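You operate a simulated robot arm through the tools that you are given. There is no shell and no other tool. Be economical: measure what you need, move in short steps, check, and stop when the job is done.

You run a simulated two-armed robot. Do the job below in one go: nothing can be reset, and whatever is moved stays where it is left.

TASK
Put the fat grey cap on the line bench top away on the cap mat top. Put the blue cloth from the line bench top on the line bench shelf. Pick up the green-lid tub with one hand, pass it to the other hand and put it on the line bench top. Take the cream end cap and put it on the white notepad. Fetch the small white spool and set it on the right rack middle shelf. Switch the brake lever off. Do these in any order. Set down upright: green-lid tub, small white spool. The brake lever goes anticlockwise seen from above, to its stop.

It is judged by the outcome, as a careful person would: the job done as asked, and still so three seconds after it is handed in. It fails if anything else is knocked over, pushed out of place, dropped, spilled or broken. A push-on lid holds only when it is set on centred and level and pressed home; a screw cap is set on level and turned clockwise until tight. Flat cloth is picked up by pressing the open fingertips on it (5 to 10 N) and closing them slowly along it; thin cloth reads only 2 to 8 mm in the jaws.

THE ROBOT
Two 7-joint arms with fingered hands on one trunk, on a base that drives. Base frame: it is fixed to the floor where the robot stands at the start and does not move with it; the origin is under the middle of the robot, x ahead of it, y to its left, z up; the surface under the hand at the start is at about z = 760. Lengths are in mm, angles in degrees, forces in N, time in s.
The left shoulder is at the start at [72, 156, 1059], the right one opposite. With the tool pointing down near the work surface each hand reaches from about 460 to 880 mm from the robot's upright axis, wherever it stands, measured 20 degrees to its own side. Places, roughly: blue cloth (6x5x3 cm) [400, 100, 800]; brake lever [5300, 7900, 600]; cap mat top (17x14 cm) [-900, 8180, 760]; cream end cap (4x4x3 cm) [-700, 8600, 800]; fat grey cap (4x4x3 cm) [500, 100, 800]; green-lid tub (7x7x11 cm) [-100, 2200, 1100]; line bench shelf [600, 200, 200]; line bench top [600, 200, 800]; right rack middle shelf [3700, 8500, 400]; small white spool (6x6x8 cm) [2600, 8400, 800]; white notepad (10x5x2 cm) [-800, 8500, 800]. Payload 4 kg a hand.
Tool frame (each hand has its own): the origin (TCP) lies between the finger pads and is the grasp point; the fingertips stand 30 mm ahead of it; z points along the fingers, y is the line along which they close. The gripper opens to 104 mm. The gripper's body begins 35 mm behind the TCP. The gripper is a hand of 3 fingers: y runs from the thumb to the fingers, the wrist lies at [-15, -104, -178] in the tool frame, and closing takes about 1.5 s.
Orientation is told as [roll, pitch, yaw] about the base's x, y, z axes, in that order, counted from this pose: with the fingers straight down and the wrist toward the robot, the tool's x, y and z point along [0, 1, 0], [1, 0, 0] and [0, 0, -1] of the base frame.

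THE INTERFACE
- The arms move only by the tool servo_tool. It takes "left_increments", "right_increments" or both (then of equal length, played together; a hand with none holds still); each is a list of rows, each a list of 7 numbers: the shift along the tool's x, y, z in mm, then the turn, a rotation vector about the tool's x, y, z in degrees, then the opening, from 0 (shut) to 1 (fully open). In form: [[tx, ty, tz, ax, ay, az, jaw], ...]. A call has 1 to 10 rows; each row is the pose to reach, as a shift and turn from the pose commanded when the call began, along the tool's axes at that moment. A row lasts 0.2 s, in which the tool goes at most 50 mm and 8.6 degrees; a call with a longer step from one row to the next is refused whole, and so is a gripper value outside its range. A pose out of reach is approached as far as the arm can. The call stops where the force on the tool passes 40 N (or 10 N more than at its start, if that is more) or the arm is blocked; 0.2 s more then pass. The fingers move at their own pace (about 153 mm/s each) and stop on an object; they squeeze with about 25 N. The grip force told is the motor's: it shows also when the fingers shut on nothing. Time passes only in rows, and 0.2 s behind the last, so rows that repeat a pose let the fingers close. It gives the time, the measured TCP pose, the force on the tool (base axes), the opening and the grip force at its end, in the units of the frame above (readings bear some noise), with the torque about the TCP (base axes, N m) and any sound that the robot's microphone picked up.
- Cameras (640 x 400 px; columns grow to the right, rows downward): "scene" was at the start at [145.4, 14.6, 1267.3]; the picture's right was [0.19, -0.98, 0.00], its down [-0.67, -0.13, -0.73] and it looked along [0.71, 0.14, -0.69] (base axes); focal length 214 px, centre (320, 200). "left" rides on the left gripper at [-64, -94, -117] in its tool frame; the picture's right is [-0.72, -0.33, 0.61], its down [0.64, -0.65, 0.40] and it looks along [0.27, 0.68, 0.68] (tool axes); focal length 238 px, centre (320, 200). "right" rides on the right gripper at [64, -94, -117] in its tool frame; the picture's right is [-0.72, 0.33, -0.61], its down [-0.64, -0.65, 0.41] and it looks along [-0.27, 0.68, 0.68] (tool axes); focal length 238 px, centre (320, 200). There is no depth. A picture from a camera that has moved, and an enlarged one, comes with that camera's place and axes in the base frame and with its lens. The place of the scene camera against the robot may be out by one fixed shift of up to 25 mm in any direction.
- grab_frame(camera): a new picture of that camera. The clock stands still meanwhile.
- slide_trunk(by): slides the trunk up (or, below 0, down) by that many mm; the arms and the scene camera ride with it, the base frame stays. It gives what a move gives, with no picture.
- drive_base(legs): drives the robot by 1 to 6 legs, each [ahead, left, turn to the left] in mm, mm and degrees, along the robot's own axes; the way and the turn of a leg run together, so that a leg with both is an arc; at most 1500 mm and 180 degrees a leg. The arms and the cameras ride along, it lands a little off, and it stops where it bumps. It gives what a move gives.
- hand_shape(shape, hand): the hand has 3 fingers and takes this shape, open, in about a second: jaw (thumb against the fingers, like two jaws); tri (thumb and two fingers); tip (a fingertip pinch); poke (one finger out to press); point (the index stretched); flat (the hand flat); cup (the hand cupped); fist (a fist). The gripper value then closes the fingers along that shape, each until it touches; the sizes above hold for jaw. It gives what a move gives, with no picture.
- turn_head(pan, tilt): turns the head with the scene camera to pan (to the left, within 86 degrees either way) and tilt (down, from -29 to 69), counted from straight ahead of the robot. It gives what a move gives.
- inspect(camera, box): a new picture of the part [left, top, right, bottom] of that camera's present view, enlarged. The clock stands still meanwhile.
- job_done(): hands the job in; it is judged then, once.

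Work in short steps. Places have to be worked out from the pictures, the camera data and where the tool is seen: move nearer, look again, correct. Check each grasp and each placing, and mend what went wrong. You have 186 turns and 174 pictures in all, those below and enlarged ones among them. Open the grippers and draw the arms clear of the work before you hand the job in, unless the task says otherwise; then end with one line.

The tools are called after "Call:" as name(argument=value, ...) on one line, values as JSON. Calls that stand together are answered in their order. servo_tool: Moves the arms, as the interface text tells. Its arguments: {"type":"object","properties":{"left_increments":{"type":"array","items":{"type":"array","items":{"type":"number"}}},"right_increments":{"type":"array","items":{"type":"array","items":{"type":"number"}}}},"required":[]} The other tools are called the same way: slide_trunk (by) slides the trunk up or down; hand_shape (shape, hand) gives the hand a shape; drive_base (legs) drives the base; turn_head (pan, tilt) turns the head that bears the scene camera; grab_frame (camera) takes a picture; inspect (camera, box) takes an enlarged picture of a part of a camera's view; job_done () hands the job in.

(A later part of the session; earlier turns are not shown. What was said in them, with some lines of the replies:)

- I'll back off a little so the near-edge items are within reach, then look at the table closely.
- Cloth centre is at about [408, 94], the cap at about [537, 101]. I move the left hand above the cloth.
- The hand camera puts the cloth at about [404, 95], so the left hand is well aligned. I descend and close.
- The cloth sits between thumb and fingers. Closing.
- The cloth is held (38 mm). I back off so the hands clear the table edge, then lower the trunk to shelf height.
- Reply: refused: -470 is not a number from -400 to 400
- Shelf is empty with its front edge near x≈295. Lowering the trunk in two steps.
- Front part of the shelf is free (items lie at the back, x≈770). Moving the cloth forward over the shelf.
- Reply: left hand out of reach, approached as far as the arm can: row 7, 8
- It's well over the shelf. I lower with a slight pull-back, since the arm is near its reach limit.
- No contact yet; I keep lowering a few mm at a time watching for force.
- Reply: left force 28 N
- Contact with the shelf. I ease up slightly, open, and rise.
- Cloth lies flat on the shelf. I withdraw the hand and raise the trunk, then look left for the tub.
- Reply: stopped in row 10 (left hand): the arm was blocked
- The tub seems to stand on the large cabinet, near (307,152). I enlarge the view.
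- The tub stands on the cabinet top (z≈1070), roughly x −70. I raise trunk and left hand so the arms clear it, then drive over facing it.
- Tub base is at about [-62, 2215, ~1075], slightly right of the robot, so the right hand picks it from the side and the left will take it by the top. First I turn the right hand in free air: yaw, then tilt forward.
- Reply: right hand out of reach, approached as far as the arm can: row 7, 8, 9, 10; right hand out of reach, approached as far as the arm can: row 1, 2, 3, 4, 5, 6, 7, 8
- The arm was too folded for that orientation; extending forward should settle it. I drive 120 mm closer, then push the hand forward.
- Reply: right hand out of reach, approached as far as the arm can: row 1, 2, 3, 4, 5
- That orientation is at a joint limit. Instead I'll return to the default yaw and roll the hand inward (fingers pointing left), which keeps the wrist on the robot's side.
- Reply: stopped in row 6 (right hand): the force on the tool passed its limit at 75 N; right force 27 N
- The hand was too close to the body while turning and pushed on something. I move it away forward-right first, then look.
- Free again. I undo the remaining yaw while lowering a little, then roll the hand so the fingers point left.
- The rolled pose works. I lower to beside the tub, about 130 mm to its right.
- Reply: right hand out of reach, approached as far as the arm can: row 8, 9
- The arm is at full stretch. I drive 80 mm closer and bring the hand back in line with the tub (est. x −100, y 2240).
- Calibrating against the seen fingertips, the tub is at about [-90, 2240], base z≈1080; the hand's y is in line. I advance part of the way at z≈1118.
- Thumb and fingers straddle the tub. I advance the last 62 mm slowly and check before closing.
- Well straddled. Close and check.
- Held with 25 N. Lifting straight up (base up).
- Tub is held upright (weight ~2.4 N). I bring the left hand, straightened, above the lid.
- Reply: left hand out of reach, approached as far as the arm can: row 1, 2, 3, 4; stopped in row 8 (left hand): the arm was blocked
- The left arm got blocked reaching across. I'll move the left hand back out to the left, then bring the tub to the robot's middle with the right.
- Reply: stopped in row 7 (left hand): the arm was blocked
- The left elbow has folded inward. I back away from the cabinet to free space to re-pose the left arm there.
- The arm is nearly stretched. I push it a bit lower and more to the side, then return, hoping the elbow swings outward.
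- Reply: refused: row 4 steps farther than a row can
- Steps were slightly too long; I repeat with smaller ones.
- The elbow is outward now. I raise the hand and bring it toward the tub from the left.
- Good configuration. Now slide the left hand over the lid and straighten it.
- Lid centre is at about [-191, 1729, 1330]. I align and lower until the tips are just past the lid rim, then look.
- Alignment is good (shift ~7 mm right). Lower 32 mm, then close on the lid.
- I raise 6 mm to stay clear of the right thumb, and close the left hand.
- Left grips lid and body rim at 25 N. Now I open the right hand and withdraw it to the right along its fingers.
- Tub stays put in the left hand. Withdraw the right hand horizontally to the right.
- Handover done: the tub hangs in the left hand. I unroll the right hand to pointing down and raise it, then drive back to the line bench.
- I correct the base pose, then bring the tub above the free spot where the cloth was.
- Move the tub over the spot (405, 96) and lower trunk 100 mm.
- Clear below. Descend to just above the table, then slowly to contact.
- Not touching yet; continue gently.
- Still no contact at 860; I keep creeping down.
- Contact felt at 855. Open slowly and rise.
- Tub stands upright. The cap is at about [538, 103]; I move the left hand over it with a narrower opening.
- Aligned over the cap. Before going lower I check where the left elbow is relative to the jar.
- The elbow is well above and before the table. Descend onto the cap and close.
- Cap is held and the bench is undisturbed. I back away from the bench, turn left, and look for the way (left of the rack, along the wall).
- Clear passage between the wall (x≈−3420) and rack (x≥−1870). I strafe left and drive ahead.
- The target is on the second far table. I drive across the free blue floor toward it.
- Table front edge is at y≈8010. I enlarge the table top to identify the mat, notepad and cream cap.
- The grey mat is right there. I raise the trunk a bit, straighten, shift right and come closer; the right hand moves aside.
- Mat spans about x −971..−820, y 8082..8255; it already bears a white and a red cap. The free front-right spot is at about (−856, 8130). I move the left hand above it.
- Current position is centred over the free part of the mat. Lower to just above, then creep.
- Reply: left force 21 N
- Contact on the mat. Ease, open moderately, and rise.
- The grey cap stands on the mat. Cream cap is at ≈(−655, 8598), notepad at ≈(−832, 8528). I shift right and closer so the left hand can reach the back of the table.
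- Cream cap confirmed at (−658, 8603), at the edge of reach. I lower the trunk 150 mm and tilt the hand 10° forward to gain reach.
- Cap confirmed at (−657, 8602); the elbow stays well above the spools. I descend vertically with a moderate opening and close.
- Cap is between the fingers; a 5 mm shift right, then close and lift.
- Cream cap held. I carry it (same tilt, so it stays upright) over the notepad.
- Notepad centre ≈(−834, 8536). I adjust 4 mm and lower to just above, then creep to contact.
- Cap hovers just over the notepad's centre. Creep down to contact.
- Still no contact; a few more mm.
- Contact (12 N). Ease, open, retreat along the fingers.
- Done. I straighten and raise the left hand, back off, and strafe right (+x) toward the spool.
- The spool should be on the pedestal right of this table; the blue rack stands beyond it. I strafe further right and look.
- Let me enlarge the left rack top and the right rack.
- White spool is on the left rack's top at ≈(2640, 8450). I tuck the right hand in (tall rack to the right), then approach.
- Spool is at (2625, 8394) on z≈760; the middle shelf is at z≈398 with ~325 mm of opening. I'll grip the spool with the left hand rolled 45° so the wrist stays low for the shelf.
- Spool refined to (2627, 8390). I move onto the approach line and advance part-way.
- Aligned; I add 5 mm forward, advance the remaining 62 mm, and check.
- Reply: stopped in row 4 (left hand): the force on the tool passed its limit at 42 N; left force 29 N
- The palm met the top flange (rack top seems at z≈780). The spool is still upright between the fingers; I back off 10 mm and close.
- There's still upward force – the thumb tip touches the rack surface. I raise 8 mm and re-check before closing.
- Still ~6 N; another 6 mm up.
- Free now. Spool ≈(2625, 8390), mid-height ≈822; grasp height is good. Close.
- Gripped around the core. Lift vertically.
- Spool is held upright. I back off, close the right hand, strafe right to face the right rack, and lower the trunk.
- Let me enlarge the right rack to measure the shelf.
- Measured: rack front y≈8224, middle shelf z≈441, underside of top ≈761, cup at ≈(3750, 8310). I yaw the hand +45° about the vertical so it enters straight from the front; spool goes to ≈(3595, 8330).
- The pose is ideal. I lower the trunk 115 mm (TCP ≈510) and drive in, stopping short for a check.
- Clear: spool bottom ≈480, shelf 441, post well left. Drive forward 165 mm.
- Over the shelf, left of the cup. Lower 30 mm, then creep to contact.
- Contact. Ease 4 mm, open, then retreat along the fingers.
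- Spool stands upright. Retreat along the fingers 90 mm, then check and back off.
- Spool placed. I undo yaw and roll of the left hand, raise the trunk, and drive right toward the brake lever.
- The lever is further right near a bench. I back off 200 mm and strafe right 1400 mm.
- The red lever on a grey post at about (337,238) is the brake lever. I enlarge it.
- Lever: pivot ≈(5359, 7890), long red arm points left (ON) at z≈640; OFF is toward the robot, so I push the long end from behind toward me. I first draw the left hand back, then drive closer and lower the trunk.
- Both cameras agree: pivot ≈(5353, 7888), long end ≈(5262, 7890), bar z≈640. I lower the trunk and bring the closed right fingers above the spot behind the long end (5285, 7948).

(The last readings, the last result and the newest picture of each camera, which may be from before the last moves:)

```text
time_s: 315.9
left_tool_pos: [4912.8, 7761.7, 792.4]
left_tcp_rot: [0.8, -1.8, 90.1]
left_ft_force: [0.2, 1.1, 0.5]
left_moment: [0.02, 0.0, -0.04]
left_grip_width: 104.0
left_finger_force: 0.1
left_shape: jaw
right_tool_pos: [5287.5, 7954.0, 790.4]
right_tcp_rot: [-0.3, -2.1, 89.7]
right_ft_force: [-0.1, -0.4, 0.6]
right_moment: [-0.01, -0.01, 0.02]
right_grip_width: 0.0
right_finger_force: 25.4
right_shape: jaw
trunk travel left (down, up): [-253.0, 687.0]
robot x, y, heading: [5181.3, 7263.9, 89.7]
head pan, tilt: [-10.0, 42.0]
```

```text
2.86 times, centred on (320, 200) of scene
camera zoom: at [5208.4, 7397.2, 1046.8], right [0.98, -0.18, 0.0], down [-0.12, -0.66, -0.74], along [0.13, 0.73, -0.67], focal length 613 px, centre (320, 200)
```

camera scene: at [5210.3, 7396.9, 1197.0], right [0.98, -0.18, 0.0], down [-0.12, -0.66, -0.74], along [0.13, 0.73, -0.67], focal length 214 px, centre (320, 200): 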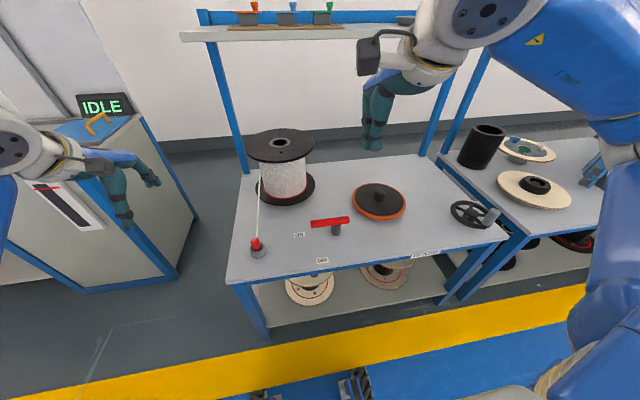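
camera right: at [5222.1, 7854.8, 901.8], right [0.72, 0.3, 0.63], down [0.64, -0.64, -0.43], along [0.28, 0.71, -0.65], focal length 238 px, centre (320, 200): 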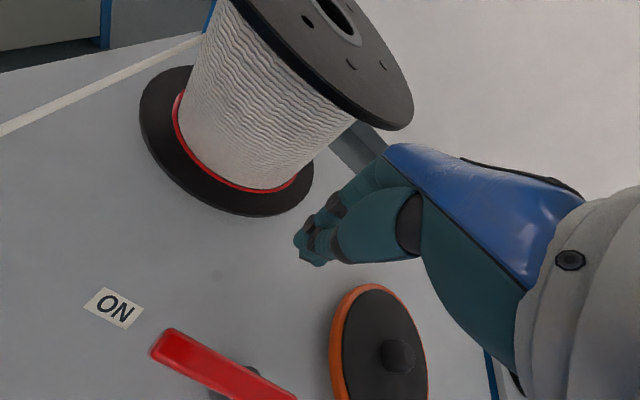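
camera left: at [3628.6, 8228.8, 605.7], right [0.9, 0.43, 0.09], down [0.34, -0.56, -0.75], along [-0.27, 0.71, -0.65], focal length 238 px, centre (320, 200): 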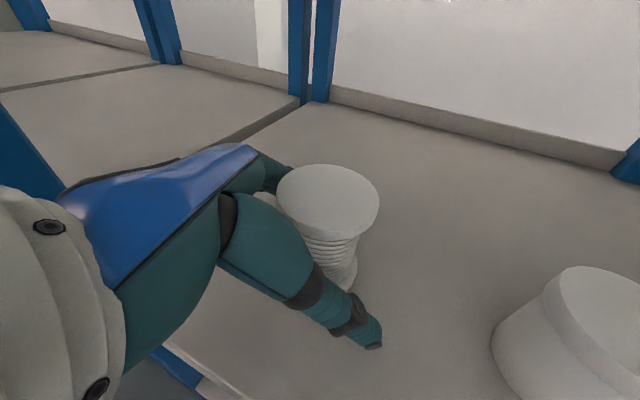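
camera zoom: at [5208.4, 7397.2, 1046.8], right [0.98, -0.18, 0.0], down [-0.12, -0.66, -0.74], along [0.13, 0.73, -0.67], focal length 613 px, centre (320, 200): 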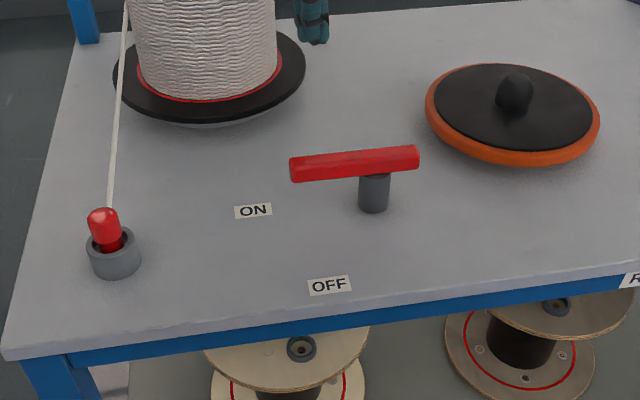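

Descend behind the bar to TCP z≈640.

Call:
servo_tool(right_increments=[[0, 0, 40, 0, 0, 0, 0], [0, 0, 80, 0, 0, 0, 0], [0, 0, 120, 0, 0, 0, 0], [0, 0, 150, 0, 0, 0, 0], [0, 0, 150, 0, 0, 0, 0]])

Call:
grab_frame(camera="right")

Call:
inspect(camera="scene", box=[220, 130, 420, 270])

```text
time_s: 317.1
left_tool_pos: [4912.9, 7760.8, 791.9]
left_tcp_rot: [0.7, -1.7, 90.1]
left_ft_force: [0.7, 1.0, -0.6]
left_moment: [0.0, 0.01, -0.02]
left_grip_width: 103.9
left_finger_force: 0.0
left_shape: jaw
right_tool_pos: [5286.1, 7958.7, 639.6]
right_tcp_rot: [-0.3, -2.1, 89.7]
right_ft_force: [0.3, 0.1, 0.8]
right_moment: [0.0, -0.01, -0.01]
right_grip_width: 0.2
right_finger_force: 25.1
right_shape: jaw
trunk travel left (down, up): [-253.0, 687.0]
robot x, y, heading: [5180.7, 7266.3, 89.7]
head pan, tilt: [-10.0, 42.0]
```

```text
42 pictures are left
camera right: at [5222.3, 7860.5, 751.3], right [0.72, 0.3, 0.63], down [0.64, -0.64, -0.43], along [0.28, 0.71, -0.65], focal length 238 px, centre (320, 200)
```

right: 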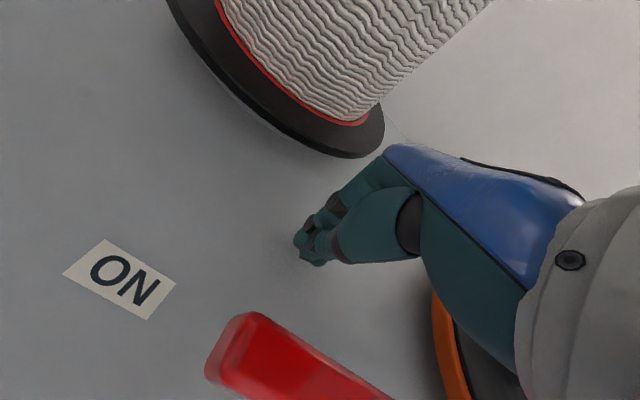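

```text
2.86 times, centred on (320, 200) of scene
camera zoom: at [5208.4, 7396.9, 1046.9], right [0.98, -0.18, 0.0], down [-0.12, -0.66, -0.74], along [0.13, 0.73, -0.67], focal length 613 px, centre (320, 200)
```

zoom: 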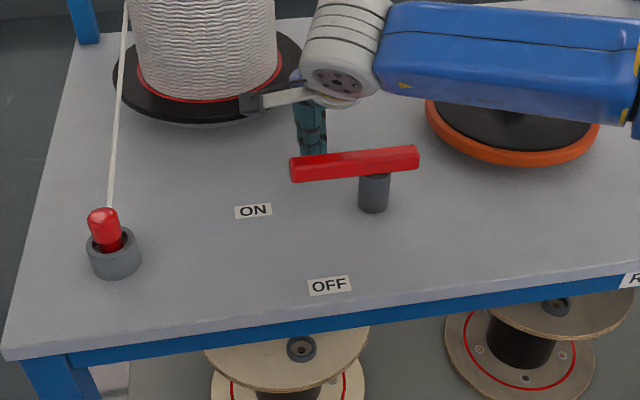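

Fingers are right behind the long end. I pull along the arc toward the robot, first part.

Call:
servo_tool(right_increments=[[0, -15, 0, 0, 0, 0, 0], [0, -30, 0, 0, 0, 0, 0], [1, -45, 0, 0, 0, 0, 0], [3, -60, 0, 0, 0, 0, 0], [5, -75, 0, 0, 0, 0, 0], [4, -88, 0, 0, 0, 0, 0], [2, -100, 0, 0, 0, 0, 0]])

Call:
inspect(camera="scene", box=[220, 130, 420, 270])

```text
time_s: 318.7
left_tool_pos: [4913.7, 7760.6, 792.9]
left_tcp_rot: [0.8, -1.7, 90.0]
left_ft_force: [0.8, 0.2, 0.5]
left_moment: [-0.02, 0.01, 0.01]
left_grip_width: 103.8
left_finger_force: 0.1
left_shape: jaw
right_tool_pos: [5285.6, 7859.7, 636.6]
right_tcp_rot: [-0.2, -2.1, 89.6]
right_ft_force: [0.0, 0.5, -0.7]
right_moment: [-0.01, -0.03, -0.03]
right_grip_width: 0.1
right_finger_force: 25.3
right_shape: jaw
trunk travel left (down, up): [-253.0, 687.0]
robot x, y, heading: [5179.5, 7263.7, 89.6]
head pan, tilt: [-10.0, 42.0]
```

```text
2.86 times, centred on (320, 200) of scene
camera zoom: at [5208.6, 7396.8, 1046.9], right [0.98, -0.18, 0.0], down [-0.12, -0.66, -0.74], along [0.13, 0.73, -0.67], focal length 613 px, centre (320, 200)
```

zoom: 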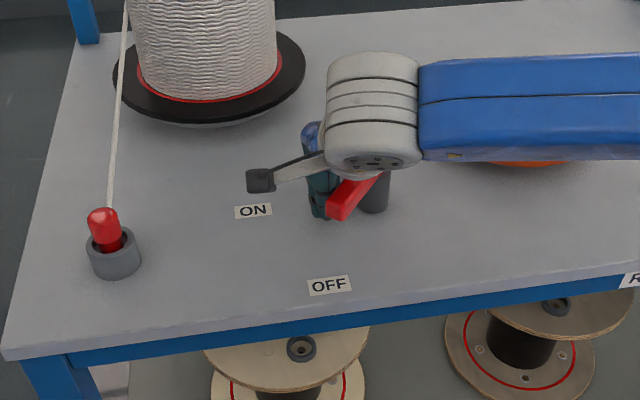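

The lever follows (about 50° so far). Continue along the arc until it stops.

Call:
servo_tool(right_increments=[[-4, -10, 0, 0, 0, 0, 0], [-9, -19, 0, 0, 0, 0, 0], [-18, -28, 0, 0, 0, 0, 0], [-28, -35, 0, 0, 0, 0, 0], [-40, -40, 0, 0, 0, 0, 0]])

Call:
inspect(camera="scene", box=[220, 130, 420, 270])

```text
time_s: 319.4
left_tool_pos: [4909.9, 7759.5, 792.8]
left_tcp_rot: [0.7, -1.7, 90.1]
left_ft_force: [0.9, -0.6, 0.0]
left_moment: [0.01, 0.05, 0.0]
left_grip_width: 104.0
left_finger_force: 0.0
left_shape: jaw
right_tool_pos: [5288.3, 7837.9, 641.4]
right_tcp_rot: [0.5, -3.1, 90.4]
right_ft_force: [-20.3, 17.3, -3.7]
right_moment: [-0.39, -0.63, -0.41]
right_grip_width: 0.0
right_finger_force: 24.7
right_shape: jaw
trunk travel left (down, up): [-253.0, 687.0]
robot x, y, heading: [5181.8, 7265.4, 90.1]
head pan, tilt: [-10.0, 42.0]
stopped in row 3 (right hand): the force on the tool passed its limit at 46 N (the readings are from after the stop); the commanded pose is now the measured one
```

```text
2.86 times, centred on (320, 200) of scene
camera zoom: at [5203.5, 7398.1, 1046.8], right [0.98, -0.17, 0.0], down [-0.11, -0.66, -0.74], along [0.13, 0.73, -0.67], focal length 613 px, centre (320, 200)
```

zoom: 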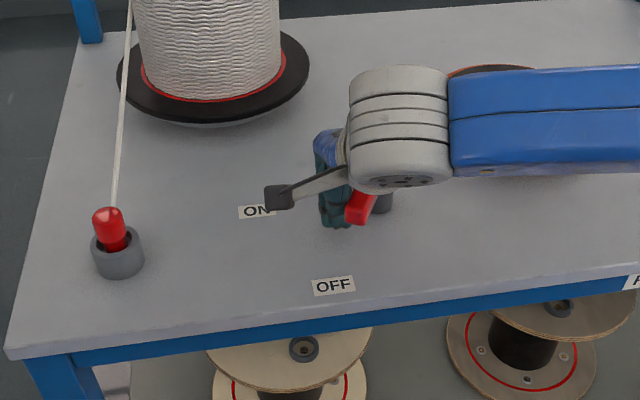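

46 N against the bar at about the OFF direction – that looks like the stop. I move away, rise, and look.

Call:
servo_tool(right_increments=[[15, 15, 0, 0, 0, 0, 0], [30, 30, 0, 0, 0, 0, 0], [30, 30, -45, 0, 0, 0, 0], [30, 30, -90, 0, 0, 0, 0], [30, 30, -135, 0, 0, 0, 0], [30, 30, -180, 0, 0, 0, 0], [0, 10, -200, 0, 0, 0, 0], [-40, -20, -200, 0, 0, 0, 0], [-80, -40, -200, 0, 0, 0, 0], [-120, -60, -200, 0, 0, 0, 0]])

Call:
grab_frame(camera="right")

Call:
inspect(camera="scene", box=[220, 130, 420, 270])

```text
time_s: 321.6
left_tool_pos: [4912.9, 7758.0, 794.6]
left_tcp_rot: [0.9, -2.0, 90.0]
left_ft_force: [0.2, 0.4, 0.2]
left_moment: [0.02, 0.04, 0.02]
left_grip_width: 103.7
left_finger_force: 0.0
left_shape: jaw
right_tool_pos: [5415.1, 7764.7, 834.9]
right_tcp_rot: [0.3, -2.9, 90.2]
right_ft_force: [-0.5, 0.5, -0.5]
right_moment: [0.02, -0.03, 0.02]
right_grip_width: 0.2
right_finger_force: 25.3
right_shape: jaw
trunk travel left (down, up): [-253.0, 687.0]
robot x, y, heading: [5181.9, 7263.5, 90.0]
head pan, tilt: [-10.0, 42.0]
```

```text
38 pictures are left
camera right: at [5352.7, 7665.7, 947.3], right [0.72, 0.3, 0.62], down [0.64, -0.63, -0.44], along [0.26, 0.72, -0.64], focal length 238 px, centre (320, 200)
```

right: 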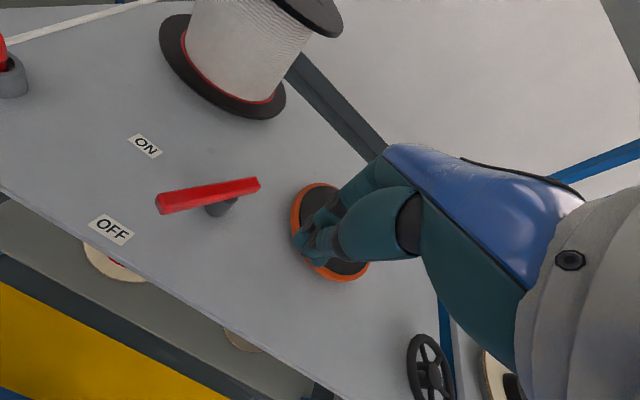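

```text
2.86 times, centred on (320, 200) of scene
camera zoom: at [5209.7, 7395.5, 1047.1], right [0.98, -0.17, 0.0], down [-0.12, -0.66, -0.74], along [0.13, 0.73, -0.67], focal length 613 px, centre (320, 200)
```

zoom: 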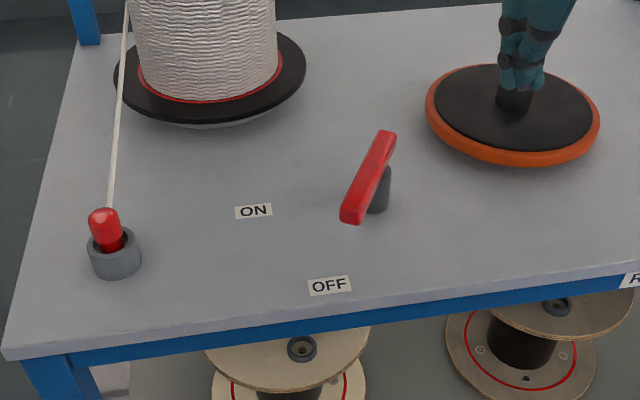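

The lever now points at OFF (heading ≈240°, rotated ~60° to a hard stop). I back away from the bench, open the right gripper and take a last look.

Call:
drive_base(legs=[[-450, 0, 0]])

Call:
servo_tool(right_increments=[[0, 0, -20, 0, 0, 0, 0.5], [0, 0, -40, 0, 0, 0, 1], [0, 0, -40, 0, 0, 0, 1], [0, 0, -40, 0, 0, 0, 1]])

Call:
grab_frame(camera="scene")

```text
time_s: 324.4
left_tool_pos: [4909.8, 7299.2, 793.9]
left_tcp_rot: [0.8, -1.7, 90.6]
left_ft_force: [0.8, -0.1, 0.9]
left_moment: [0.01, 0.0, -0.01]
left_grip_width: 104.1
left_finger_force: 0.1
left_shape: jaw
right_tool_pos: [5411.5, 7312.0, 835.8]
right_tcp_rot: [0.3, -2.9, 90.6]
right_ft_force: [0.0, -0.3, -0.1]
right_moment: [0.02, -0.02, -0.03]
right_grip_width: 0.1
right_finger_force: 25.0
right_shape: jaw
trunk travel left (down, up): [-253.0, 687.0]
robot x, y, heading: [5183.2, 6811.3, 90.9]
head pan, tilt: [-10.0, 42.0]
```

```text
time_s: 325.4
left_tool_pos: [4909.2, 7298.9, 794.2]
left_tcp_rot: [0.8, -1.9, 90.6]
left_ft_force: [-0.7, 0.4, 0.2]
left_moment: [0.02, 0.0, 0.02]
left_grip_width: 103.6
left_finger_force: 0.0
left_shape: jaw
right_tool_pos: [5412.7, 7308.9, 876.3]
right_tcp_rot: [0.3, -3.0, 90.6]
right_ft_force: [0.3, -0.7, -0.3]
right_moment: [0.03, -0.02, 0.02]
right_grip_width: 103.8
right_finger_force: 0.1
right_shape: jaw
trunk travel left (down, up): [-253.0, 687.0]
robot x, y, heading: [5185.6, 6809.4, 90.7]
head pan, tilt: [-10.0, 42.0]
```

```text
36 pictures are left
camera scene: at [5209.2, 6939.8, 1046.9], right [0.99, -0.16, 0.0], down [-0.11, -0.66, -0.74], along [0.12, 0.73, -0.67], focal length 214 px, centre (320, 200)
```

scene: 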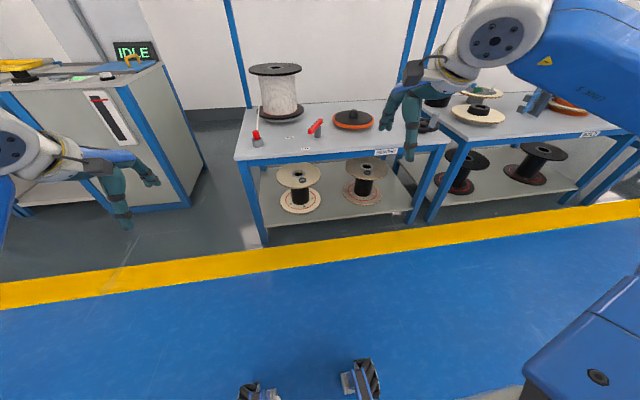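

All tasks are complete, the arms are clear and both grippers are open. Handing in.

Call:
job_done()

```text
The job is handed in.
```

All six tasks were finished and the job is handed in: the last views show every item where it was asked for, with both grippers open and the arms clear. One thing to know: I judged the brake lever to be at its stop from a hard block (46 N) with the lever pointing at OFF, and did not push it a second time.
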